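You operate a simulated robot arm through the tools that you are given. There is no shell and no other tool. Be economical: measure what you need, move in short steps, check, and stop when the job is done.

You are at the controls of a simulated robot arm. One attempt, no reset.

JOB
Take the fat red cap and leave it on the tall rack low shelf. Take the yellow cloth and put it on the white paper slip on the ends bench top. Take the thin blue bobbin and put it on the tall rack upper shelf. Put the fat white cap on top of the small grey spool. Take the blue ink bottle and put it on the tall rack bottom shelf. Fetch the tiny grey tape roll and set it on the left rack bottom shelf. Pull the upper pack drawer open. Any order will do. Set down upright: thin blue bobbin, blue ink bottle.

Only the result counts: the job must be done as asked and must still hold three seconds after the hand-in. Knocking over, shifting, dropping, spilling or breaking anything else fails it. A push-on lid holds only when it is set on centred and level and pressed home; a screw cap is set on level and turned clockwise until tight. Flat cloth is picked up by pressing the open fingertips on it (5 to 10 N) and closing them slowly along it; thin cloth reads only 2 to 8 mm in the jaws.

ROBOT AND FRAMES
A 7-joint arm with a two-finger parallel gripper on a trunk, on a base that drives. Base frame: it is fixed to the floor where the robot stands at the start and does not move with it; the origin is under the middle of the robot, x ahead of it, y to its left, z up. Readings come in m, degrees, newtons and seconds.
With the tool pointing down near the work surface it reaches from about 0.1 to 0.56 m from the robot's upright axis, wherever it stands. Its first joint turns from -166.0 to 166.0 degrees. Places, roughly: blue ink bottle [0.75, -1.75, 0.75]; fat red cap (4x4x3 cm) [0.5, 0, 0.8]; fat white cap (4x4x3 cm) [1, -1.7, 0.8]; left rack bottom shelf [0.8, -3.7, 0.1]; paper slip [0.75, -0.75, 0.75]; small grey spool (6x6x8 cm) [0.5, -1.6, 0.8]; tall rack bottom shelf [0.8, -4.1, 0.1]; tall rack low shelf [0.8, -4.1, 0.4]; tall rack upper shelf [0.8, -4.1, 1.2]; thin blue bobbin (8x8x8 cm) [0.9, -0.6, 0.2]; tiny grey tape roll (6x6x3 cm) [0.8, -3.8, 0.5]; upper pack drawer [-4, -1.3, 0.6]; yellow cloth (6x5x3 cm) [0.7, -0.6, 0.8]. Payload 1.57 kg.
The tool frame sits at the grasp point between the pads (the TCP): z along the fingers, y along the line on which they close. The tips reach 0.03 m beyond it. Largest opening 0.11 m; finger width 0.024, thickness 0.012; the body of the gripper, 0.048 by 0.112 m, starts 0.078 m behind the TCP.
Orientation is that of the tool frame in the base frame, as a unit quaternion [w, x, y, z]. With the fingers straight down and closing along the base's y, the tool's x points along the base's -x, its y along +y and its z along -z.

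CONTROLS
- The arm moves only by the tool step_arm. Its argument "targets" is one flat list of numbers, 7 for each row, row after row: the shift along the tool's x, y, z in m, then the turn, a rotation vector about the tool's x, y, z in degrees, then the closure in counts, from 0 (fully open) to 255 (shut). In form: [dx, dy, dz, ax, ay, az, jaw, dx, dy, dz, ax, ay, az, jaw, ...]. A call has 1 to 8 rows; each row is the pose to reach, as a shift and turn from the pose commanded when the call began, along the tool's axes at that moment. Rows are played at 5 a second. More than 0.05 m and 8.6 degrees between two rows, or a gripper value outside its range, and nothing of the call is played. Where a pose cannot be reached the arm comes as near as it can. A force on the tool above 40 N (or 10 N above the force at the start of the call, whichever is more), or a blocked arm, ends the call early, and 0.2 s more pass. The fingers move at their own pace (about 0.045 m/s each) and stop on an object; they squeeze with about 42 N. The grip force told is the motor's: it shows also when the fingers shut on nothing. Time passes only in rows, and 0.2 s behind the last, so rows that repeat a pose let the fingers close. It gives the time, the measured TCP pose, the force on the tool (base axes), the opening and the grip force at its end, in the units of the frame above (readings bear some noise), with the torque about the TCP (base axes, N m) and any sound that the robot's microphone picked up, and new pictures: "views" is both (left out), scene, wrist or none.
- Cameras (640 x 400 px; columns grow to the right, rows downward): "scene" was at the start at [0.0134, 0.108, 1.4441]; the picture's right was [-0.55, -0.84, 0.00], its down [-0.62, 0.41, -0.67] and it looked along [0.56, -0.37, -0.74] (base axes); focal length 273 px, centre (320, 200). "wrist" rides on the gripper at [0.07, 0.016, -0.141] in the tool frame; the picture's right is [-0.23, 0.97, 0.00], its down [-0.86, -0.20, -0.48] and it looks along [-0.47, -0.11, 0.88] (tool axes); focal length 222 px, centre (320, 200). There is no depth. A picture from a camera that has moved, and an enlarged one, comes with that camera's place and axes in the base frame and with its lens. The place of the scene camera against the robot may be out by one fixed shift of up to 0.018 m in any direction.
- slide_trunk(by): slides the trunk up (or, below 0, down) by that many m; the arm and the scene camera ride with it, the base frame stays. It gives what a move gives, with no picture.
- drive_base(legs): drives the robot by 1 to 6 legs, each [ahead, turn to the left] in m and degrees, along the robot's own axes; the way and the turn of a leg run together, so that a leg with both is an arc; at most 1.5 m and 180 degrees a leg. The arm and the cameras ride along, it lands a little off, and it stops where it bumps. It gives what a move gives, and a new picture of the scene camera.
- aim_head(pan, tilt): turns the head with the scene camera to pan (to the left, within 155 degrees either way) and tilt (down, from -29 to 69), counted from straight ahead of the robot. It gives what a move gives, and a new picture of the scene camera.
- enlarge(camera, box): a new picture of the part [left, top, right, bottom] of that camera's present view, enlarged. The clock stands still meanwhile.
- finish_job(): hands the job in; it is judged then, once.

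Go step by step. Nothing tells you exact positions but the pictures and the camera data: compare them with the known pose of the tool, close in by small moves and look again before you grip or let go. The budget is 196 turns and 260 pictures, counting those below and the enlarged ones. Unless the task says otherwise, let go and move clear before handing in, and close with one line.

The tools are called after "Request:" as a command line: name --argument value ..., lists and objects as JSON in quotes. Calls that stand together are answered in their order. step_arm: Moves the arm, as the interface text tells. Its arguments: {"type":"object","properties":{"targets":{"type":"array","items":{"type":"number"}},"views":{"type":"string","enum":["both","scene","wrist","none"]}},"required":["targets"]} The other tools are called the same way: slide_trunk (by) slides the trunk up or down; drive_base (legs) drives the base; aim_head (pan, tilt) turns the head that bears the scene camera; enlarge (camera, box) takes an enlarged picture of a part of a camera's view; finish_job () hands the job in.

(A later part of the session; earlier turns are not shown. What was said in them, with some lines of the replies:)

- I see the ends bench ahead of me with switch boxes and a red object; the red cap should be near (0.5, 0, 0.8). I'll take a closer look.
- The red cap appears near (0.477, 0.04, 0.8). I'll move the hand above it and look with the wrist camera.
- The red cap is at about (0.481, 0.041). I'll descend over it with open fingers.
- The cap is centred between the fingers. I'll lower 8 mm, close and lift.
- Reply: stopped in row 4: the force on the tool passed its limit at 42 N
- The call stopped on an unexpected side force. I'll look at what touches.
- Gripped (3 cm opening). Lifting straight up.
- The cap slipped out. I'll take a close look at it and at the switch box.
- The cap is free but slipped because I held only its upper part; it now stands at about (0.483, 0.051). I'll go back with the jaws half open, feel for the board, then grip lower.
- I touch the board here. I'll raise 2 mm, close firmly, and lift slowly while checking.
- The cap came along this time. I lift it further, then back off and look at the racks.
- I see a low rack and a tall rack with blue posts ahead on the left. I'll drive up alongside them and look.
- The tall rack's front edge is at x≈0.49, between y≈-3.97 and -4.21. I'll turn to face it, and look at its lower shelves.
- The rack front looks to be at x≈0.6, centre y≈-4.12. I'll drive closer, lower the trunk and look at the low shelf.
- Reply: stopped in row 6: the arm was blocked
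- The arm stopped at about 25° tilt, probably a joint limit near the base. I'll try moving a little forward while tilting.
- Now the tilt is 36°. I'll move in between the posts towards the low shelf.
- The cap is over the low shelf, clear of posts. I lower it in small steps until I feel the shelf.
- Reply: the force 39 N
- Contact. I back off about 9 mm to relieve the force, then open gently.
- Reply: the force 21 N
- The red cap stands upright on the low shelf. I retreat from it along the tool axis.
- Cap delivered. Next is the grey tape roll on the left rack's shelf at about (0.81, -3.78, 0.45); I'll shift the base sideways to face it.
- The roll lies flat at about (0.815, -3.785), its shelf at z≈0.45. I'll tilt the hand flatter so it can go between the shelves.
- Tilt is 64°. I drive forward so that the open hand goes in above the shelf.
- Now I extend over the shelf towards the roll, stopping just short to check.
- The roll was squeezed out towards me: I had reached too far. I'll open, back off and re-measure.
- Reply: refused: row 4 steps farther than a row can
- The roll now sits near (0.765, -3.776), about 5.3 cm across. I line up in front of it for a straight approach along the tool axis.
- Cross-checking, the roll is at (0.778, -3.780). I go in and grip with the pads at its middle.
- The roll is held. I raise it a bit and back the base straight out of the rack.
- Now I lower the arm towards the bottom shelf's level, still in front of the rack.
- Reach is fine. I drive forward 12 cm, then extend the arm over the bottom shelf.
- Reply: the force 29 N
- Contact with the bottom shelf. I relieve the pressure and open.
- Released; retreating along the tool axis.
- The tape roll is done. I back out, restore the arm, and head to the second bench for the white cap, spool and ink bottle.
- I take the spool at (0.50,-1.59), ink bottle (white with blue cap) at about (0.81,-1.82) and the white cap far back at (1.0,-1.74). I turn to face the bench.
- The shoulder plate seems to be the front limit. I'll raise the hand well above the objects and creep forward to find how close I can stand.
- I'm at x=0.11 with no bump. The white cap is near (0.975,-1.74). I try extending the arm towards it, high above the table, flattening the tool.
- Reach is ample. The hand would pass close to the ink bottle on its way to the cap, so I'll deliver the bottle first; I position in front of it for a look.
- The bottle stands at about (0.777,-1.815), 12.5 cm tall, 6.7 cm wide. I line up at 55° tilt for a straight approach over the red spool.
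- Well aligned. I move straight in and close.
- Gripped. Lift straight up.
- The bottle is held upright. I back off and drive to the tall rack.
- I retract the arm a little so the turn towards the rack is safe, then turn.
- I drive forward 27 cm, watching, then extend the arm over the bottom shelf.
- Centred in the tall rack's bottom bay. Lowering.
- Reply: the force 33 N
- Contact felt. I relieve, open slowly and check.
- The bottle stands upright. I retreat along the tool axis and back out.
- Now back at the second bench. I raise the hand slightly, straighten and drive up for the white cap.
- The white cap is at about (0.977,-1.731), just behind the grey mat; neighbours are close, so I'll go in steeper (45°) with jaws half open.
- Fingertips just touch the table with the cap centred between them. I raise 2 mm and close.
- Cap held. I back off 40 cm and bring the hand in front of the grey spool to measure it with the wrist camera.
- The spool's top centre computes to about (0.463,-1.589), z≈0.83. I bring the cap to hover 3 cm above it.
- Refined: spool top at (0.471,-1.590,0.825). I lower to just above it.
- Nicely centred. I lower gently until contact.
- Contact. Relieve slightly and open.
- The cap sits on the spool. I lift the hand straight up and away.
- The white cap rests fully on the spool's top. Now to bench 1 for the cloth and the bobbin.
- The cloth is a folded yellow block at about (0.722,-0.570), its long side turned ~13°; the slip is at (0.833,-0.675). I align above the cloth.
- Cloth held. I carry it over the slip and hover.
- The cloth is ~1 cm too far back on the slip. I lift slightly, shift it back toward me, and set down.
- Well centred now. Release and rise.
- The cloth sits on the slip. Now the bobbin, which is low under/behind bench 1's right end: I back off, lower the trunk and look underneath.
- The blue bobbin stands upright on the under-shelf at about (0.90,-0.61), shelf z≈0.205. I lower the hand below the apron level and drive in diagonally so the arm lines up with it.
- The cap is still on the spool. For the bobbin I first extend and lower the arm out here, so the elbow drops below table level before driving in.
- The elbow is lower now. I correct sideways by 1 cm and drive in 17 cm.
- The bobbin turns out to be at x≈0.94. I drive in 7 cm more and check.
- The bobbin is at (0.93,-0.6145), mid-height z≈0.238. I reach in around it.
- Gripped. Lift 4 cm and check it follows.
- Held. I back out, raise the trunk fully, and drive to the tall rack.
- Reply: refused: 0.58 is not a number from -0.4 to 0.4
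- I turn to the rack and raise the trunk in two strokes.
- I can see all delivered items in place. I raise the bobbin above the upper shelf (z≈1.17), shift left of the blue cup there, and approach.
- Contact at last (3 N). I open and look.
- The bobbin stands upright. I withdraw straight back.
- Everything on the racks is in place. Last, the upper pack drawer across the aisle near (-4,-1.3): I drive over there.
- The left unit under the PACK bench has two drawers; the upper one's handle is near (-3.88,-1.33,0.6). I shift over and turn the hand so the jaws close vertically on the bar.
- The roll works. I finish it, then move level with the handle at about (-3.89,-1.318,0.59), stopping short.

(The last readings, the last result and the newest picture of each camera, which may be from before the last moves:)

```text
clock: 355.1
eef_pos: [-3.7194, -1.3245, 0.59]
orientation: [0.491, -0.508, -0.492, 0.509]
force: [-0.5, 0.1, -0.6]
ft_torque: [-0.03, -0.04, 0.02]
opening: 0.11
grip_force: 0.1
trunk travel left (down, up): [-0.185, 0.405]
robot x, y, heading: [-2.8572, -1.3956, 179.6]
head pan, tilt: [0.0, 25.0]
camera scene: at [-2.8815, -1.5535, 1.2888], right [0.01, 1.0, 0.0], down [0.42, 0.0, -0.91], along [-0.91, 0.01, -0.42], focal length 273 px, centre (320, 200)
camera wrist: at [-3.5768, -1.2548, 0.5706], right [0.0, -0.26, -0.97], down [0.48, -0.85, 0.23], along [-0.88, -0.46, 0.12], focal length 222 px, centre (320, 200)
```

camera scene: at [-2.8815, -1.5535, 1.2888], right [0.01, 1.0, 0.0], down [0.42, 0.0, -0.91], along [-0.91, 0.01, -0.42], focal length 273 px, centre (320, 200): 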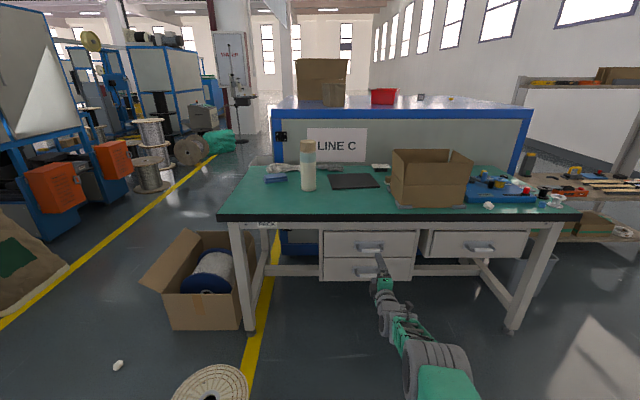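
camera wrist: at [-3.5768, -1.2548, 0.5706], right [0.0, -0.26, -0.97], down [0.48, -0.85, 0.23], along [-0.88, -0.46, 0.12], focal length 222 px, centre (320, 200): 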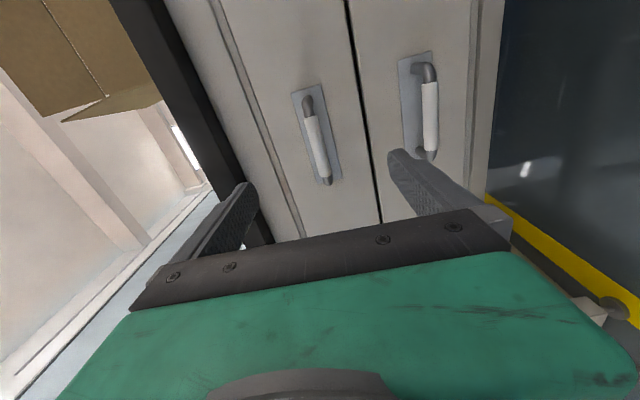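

The upper handle is centred between the jaws. I move forward towards it.

Request:
step_arm --targets '[0, -0.004, 0.04, 0, 0, 0, 0, 0, -0.004, 0.08, 0, 0, 0, 0, 0, -0.004, 0.11, 0, 0, 0, 0]' --views "wrist"

Request:
enlarge --camera "scene" --box '[310, 220, 440, 300]'

```text
clock: 355.9
eef_pos: [-3.8166, -1.3199, 0.5949]
orientation: [0.494, -0.507, -0.491, 0.509]
force: [0.2, 0.8, 0.7]
ft_torque: [-0.02, -0.15, 0.01]
opening: 0.1099
grip_force: 0.0
out of reach, approached as far as the arm can: row 3
trunk travel left (down, up): [-0.185, 0.405]
robot x, y, heading: [-2.8563, -1.3968, 179.4]
head pan, tilt: [0.0, 25.0]
camera wrist: at [-3.674, -1.2514, 0.5759], right [0.0, -0.26, -0.97], down [0.48, -0.85, 0.23], along [-0.88, -0.46, 0.13], focal length 222 px, centre (320, 200)
```

wrist: 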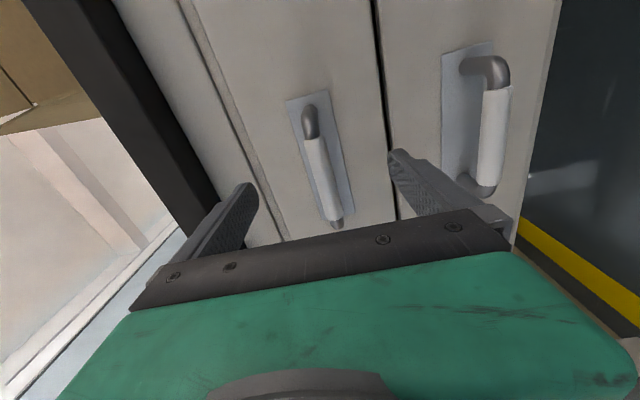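

```text
4.92 times, centred on (375, 260) of scene
camera zoom: at [-2.8816, -1.5535, 1.2888], right [0.01, 1.0, 0.0], down [0.42, 0.0, -0.91], along [-0.91, 0.01, -0.42], focal length 1344 px, centre (49, -95)
```

zoom: 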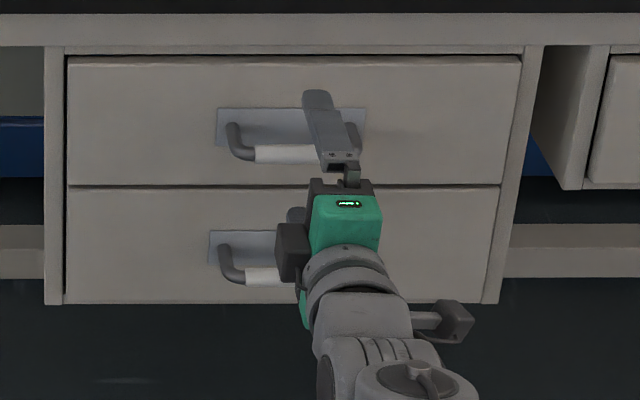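

I've reached the arm's limit, so I creep the base forward 4 cm.

Request:
drive_base --legs '[[0.04, 0]]'

Request:
step_arm --targets '[0, 0, 0, 0, 0, 0, 0]' --views "wrist"

```text
clock: 356.8
eef_pos: [-3.8563, -1.3181, 0.5928]
orientation: [-0.494, 0.508, 0.491, -0.508]
force: [-1.1, 0.0, -0.1]
ft_torque: [0.01, 0.01, -0.01]
opening: 0.1101
grip_force: 0.0
trunk travel left (down, up): [-0.185, 0.405]
robot x, y, heading: [-2.8951, -1.3952, 179.4]
head pan, tilt: [0.0, 25.0]
camera scene: at [-2.9225, -1.5531, 1.2888], right [0.01, 1.0, 0.0], down [0.42, 0.0, -0.91], along [-0.91, 0.01, -0.42], focal length 273 px, centre (320, 200)
```

scene: 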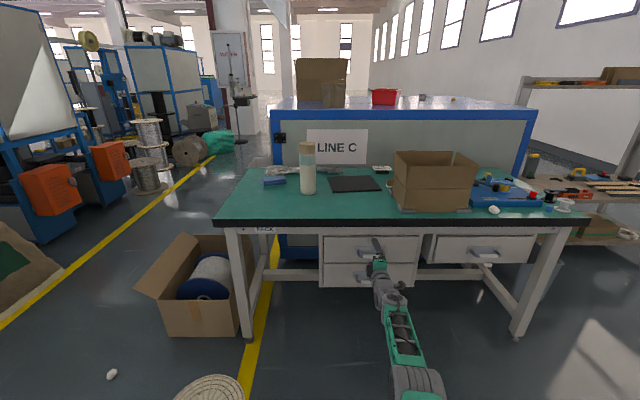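

```text
clock: 357.1
eef_pos: [-3.856, -1.3191, 0.593]
orientation: [-0.493, 0.508, 0.491, -0.508]
force: [-0.1, -0.2, -0.3]
ft_torque: [0.0, -0.01, -0.05]
opening: 0.1101
grip_force: 0.1
trunk travel left (down, up): [-0.185, 0.405]
robot x, y, heading: [-2.8934, -1.3942, 179.2]
head pan, tilt: [0.0, 25.0]
camera wrist: at [-3.7141, -1.2503, 0.5741], right [0.0, -0.26, -0.97], down [0.48, -0.85, 0.23], along [-0.88, -0.46, 0.12], focal length 222 px, centre (320, 200)
```

wrist: 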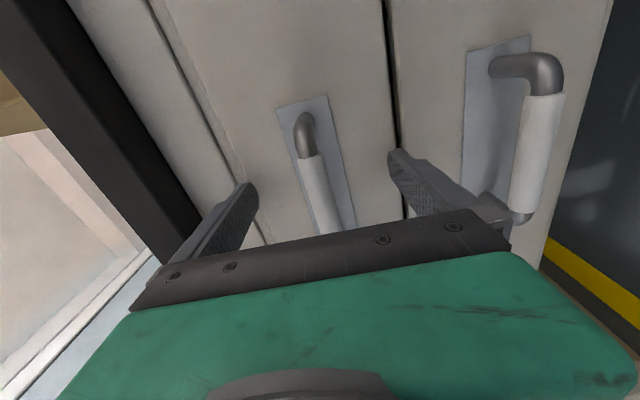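

The bar now lies between the jaws near the grasp point. I close on it.

Request:
step_arm --targets '[0, 0, 0, 0, 0, 0, 80, 0, 0, 0, 0, 0, 0, 140, 0, 0, 0, 0, 0, 0, 200, 0, 0, 0, 0, 0, 0, 255, 0, 0, 0, 0, 0, 0, 255, 0, 0, 0, 0, 0, 0, 255, 0, 0, 0, 0, 0, 0, 255]' --views "wrist"

```text
clock: 358.8
eef_pos: [-3.8561, -1.3197, 0.5924]
orientation: [-0.492, 0.508, 0.492, -0.507]
force: [1.3, 0.7, -2.5]
ft_torque: [0.56, -0.01, 0.12]
opening: 0.0175
grip_force: 25.8
trunk travel left (down, up): [-0.185, 0.405]
robot x, y, heading: [-2.8951, -1.3949, 179.3]
head pan, tilt: [0.0, 25.0]
camera wrist: at [-3.714, -1.2503, 0.5734], right [0.0, -0.26, -0.97], down [0.48, -0.85, 0.23], along [-0.88, -0.46, 0.12], focal length 222 px, centre (320, 200)
```

wrist: 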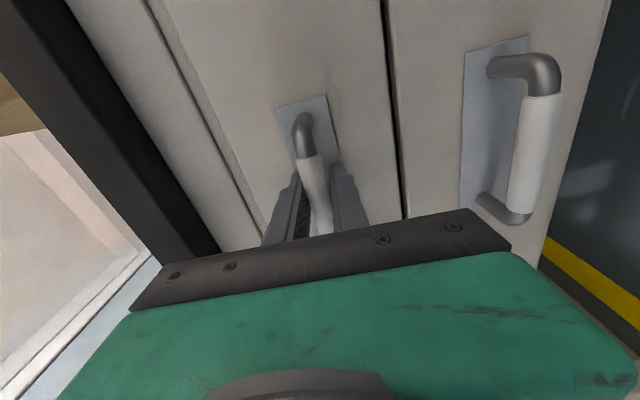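

The bar is gripped. I pull by driving straight back.

Request:
step_arm --targets '[0, 0, 0, 0, 0, 0, 255, 0, 0, 0, 0, 0, 0, 255]' --views "none"

Request:
drive_base --legs '[[-0.1, 0]]'

```text
clock: 359.4
eef_pos: [-3.8562, -1.3187, 0.5929]
orientation: [-0.492, 0.508, 0.491, -0.508]
force: [1.2, 0.5, -3.4]
ft_torque: [0.83, 0.03, -0.07]
opening: 0.0172
grip_force: 32.7
trunk travel left (down, up): [-0.185, 0.405]
robot x, y, heading: [-2.892, -1.395, 179.5]
head pan, tilt: [0.0, 25.0]
```

```text
clock: 360.5
eef_pos: [-3.7564, -1.3196, 0.5918]
orientation: [-0.492, 0.509, 0.492, -0.507]
force: [0.8, -5.3, -5.6]
ft_torque: [0.82, -0.01, 0.2]
opening: 0.0176
grip_force: 32.1
trunk travel left (down, up): [-0.185, 0.405]
robot x, y, heading: [-2.8, -1.3952, 179.3]
head pan, tilt: [0.0, 25.0]
camera scene: at [-2.8241, -1.5544, 1.2887], right [0.01, 1.0, 0.0], down [0.42, 0.0, -0.91], along [-0.91, 0.01, -0.42], focal length 273 px, centre (320, 200)
```

scene: 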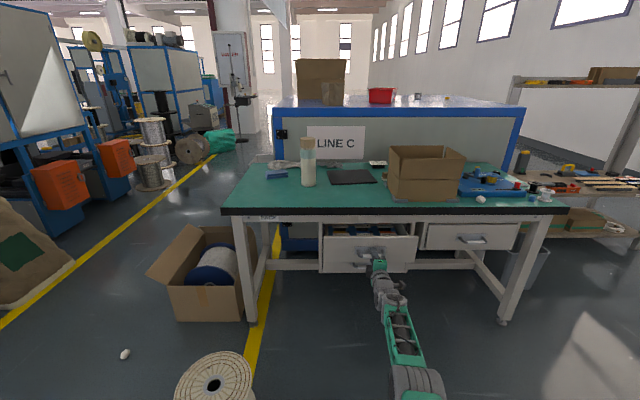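

The upper drawer is sliding out with me. I pull a further 13 cm.

Request:
drive_base --legs '[[-0.13, 0]]'

Request:
enlarge --camera "scene" --box '[280, 190, 480, 320]'

```text
clock: 361.8
eef_pos: [-3.6249, -1.3188, 0.592]
orientation: [-0.493, 0.508, 0.491, -0.507]
force: [0.5, 10.3, -2.9]
ft_torque: [0.76, 0.01, 0.39]
opening: 0.0175
grip_force: 32.3
trunk travel left (down, up): [-0.185, 0.405]
robot x, y, heading: [-2.6622, -1.3988, 179.5]
head pan, tilt: [0.0, 25.0]
camera scene: at [-2.6914, -1.555, 1.2888], right [0.01, 1.0, 0.0], down [0.42, -0.01, -0.91], along [-0.91, 0.01, -0.42], focal length 273 px, centre (320, 200)
```

scene: 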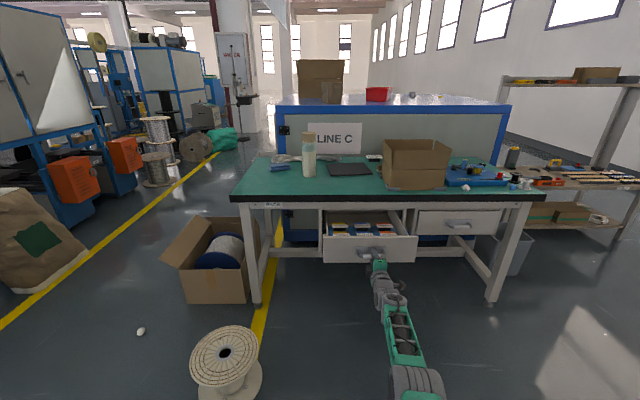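

```text
3.08 times, centred on (380, 255) of scene
camera zoom: at [-2.6914, -1.555, 1.2888], right [0.01, 1.0, 0.0], down [0.42, -0.01, -0.91], along [-0.91, 0.01, -0.42], focal length 840 px, centre (135, 31)
```

zoom: 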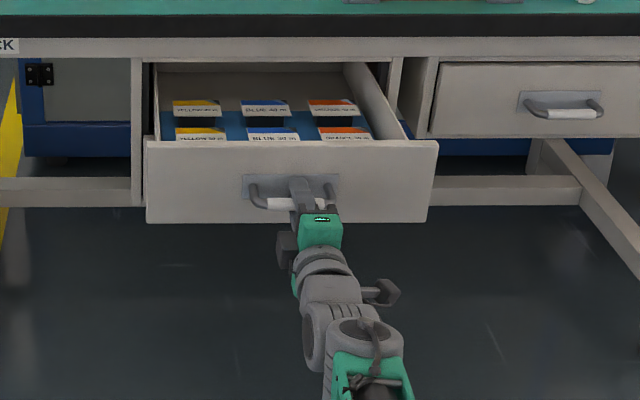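

Open about 23 cm; I pull another 6 cm to be sure, then let go.

Request:
drive_base --legs '[[-0.06, 0]]'

Request:
step_arm --targets '[0, 0, 0, 0, 0, 0, 180, 0, 0, 0, 0, 0, 0, 100, 0, 0, 0, 0, 0, 0, 40, 0, 0, 0, 0, 0, 0, 0, 0, 0, 0, 0, 0, 0, 0]' --views "wrist"

```text
clock: 362.8
eef_pos: [-3.5645, -1.3201, 0.5916]
orientation: [-0.493, 0.508, 0.491, -0.507]
force: [0.1, 0.7, -1.1]
ft_torque: [0.78, 0.01, -0.09]
opening: 0.0173
grip_force: 32.1
trunk travel left (down, up): [-0.185, 0.405]
robot x, y, heading: [-2.6054, -1.3962, 179.2]
head pan, tilt: [0.0, 25.0]
camera scene: at [-2.6311, -1.5563, 1.2888], right [0.01, 1.0, 0.0], down [0.42, -0.01, -0.91], along [-0.91, 0.01, -0.42], focal length 273 px, centre (320, 200)
```

scene: 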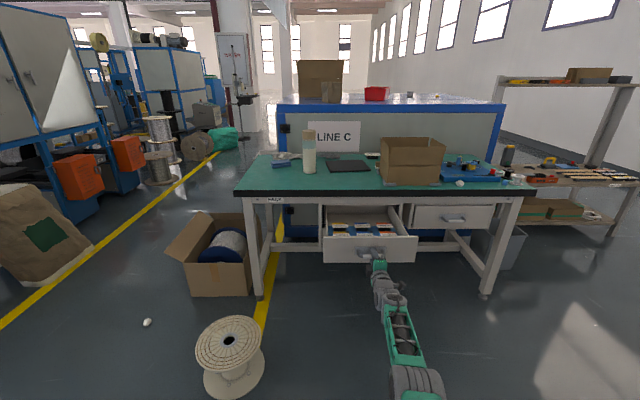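

```text
clock: 363.9
eef_pos: [-3.5636, -1.3208, 0.5914]
orientation: [-0.493, 0.509, 0.491, -0.506]
force: [-0.5, 0.3, 0.1]
ft_torque: [-0.03, -0.01, -0.03]
opening: 0.1099
grip_force: 0.1
trunk travel left (down, up): [-0.185, 0.405]
robot x, y, heading: [-2.6075, -1.3985, 179.3]
head pan, tilt: [0.0, 25.0]
camera wrist: at [-3.4217, -1.2523, 0.5735], right [0.0, -0.26, -0.97], down [0.48, -0.85, 0.23], along [-0.88, -0.46, 0.12], focal length 222 px, centre (320, 200)
```

wrist: 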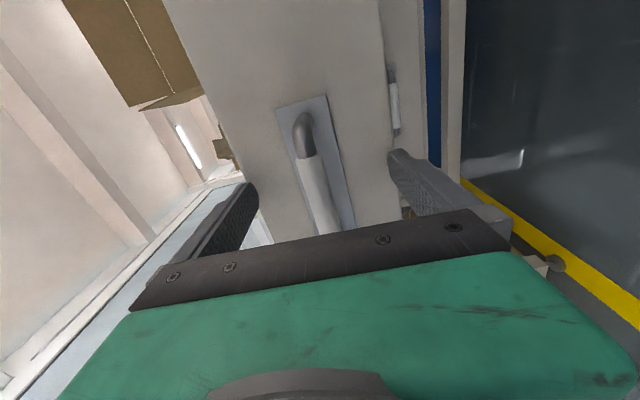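

Released. I back straight away, and then will check the white cap on the spool once more.

Request:
drive_base --legs '[[-0.4, 0]]'

Request:
enlarge --camera "scene" --box '[260, 150, 460, 300]'

```text
clock: 366.5
eef_pos: [-3.1562, -1.3243, 0.5919]
orientation: [-0.493, 0.508, 0.491, -0.507]
force: [-0.7, 0.1, 0.5]
ft_torque: [0.01, -0.01, 0.02]
opening: 0.1099
grip_force: 0.0
trunk travel left (down, up): [-0.185, 0.405]
robot x, y, heading: [-2.1952, -1.4036, 179.4]
head pan, tilt: [0.0, 25.0]
camera scene: at [-2.2239, -1.5612, 1.2888], right [0.01, 1.0, 0.0], down [0.42, -0.01, -0.91], along [-0.91, 0.01, -0.42], focal length 273 px, centre (320, 200)
```

scene: 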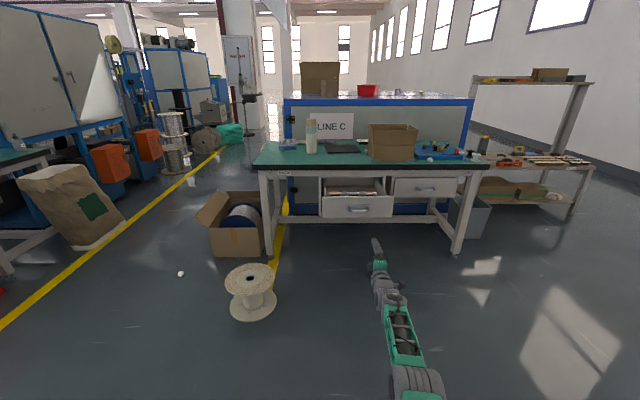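

```text
2.67 times, centred on (360, 225) of scene
camera zoom: at [-2.2239, -1.5612, 1.2888], right [0.01, 1.0, 0.0], down [0.42, -0.01, -0.91], along [-0.91, 0.01, -0.42], focal length 728 px, centre (213, 133)
```

zoom: 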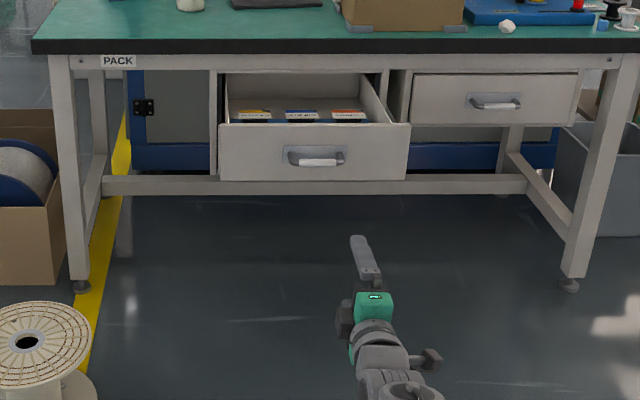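

The drawer is clearly open. I drive back towards bench 2 for a good look at the cap on the spool.

Request:
slide_trunk --by 0.4

Request:
drive_base --legs '[[0, 180], [1.35, 0]]'

Request:
aim_head --pan 0 --tilt 33

```text
clock: 370.3
eef_pos: [-3.1564, -1.3237, 0.9922]
orientation: [-0.493, 0.508, 0.491, -0.507]
force: [-0.2, 0.3, 0.4]
ft_torque: [-0.01, -0.02, 0.0]
opening: 0.1099
grip_force: 0.0
trunk travel left (down, up): [-0.585, 0.005]
robot x, y, heading: [-2.1972, -1.4027, 179.1]
head pan, tilt: [0.0, 25.0]
```

```text
clock: 384.1
eef_pos: [0.0591, -1.6105, 0.9925]
orientation: [0.497, -0.48, 0.519, -0.503]
force: [-0.2, -0.2, -0.1]
ft_torque: [-0.01, 0.0, 0.01]
opening: 0.1098
grip_force: 0.1
trunk travel left (down, up): [-0.585, 0.005]
robot x, y, heading: [-0.8989, -1.4904, -3.2]
head pan, tilt: [0.0, 25.0]
camera scene: at [-0.8487, -1.3423, 1.6888], right [-0.05, -1.0, 0.0], down [-0.42, 0.02, -0.91], along [0.9, -0.05, -0.42], focal length 273 px, centre (320, 200)
```

scene: 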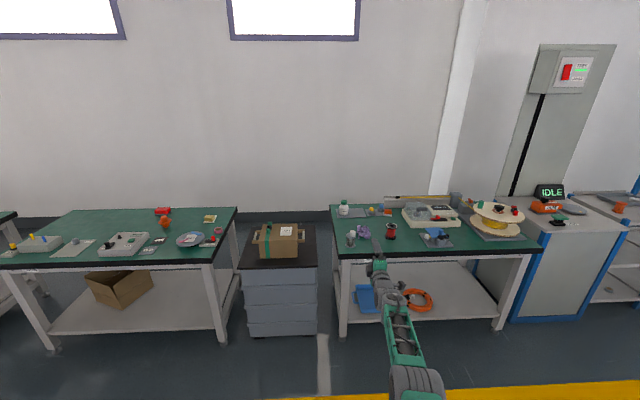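

```text
clock: 384.7
eef_pos: [0.0596, -1.6102, 0.9922]
orientation: [0.497, -0.48, 0.519, -0.504]
force: [0.0, 0.7, -0.3]
ft_torque: [0.02, -0.04, 0.0]
opening: 0.1097
grip_force: 0.1
trunk travel left (down, up): [-0.585, 0.005]
robot x, y, heading: [-0.8981, -1.4901, -2.9]
head pan, tilt: [0.0, 33.0]
camera scene: at [-0.8519, -1.3421, 1.6761], right [-0.05, -1.0, 0.0], down [-0.54, 0.03, -0.84], along [0.84, -0.05, -0.54], focal length 273 px, centre (320, 200)
```

scene: 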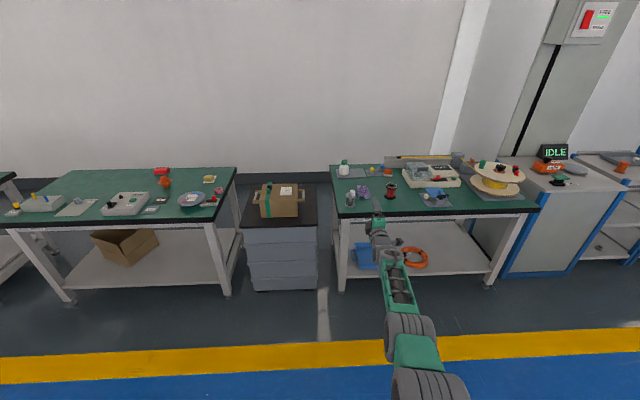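

Request:
enlarge --camera "scene" --box '[335, 180, 375, 215]'

```text
11.43 times, centred on (355, 198) of scene
camera zoom: at [-0.8519, -1.3421, 1.6761], right [-0.05, -1.0, 0.0], down [-0.54, 0.03, -0.84], along [0.84, -0.05, -0.54], focal length 3121 px, centre (-80, 229)
```

zoom: 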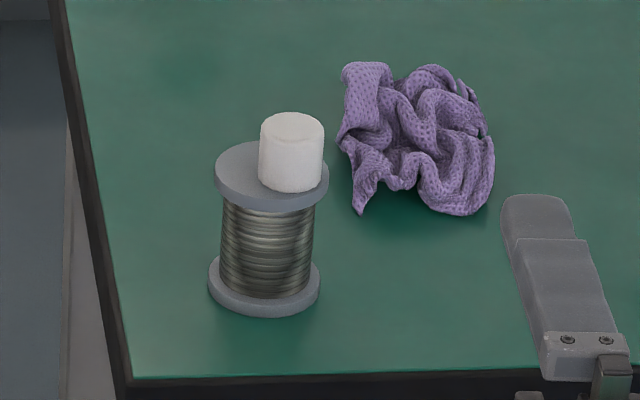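

The white cap sits flat and entirely on the spool's flange, about 1 cm off centre. The other items are delivered, the drawer is open and the hand is clear, so I hand in.

Request:
finish_job

```text
The job is handed in.
```

I did all seven tasks and handed the job in. Every item was in place when I last saw it, and the hand was clear at the end. The white cap is fully supported but sits about 1 cm off centre on the grey spool, and the upper pack drawer is pulled out about 29 cm.
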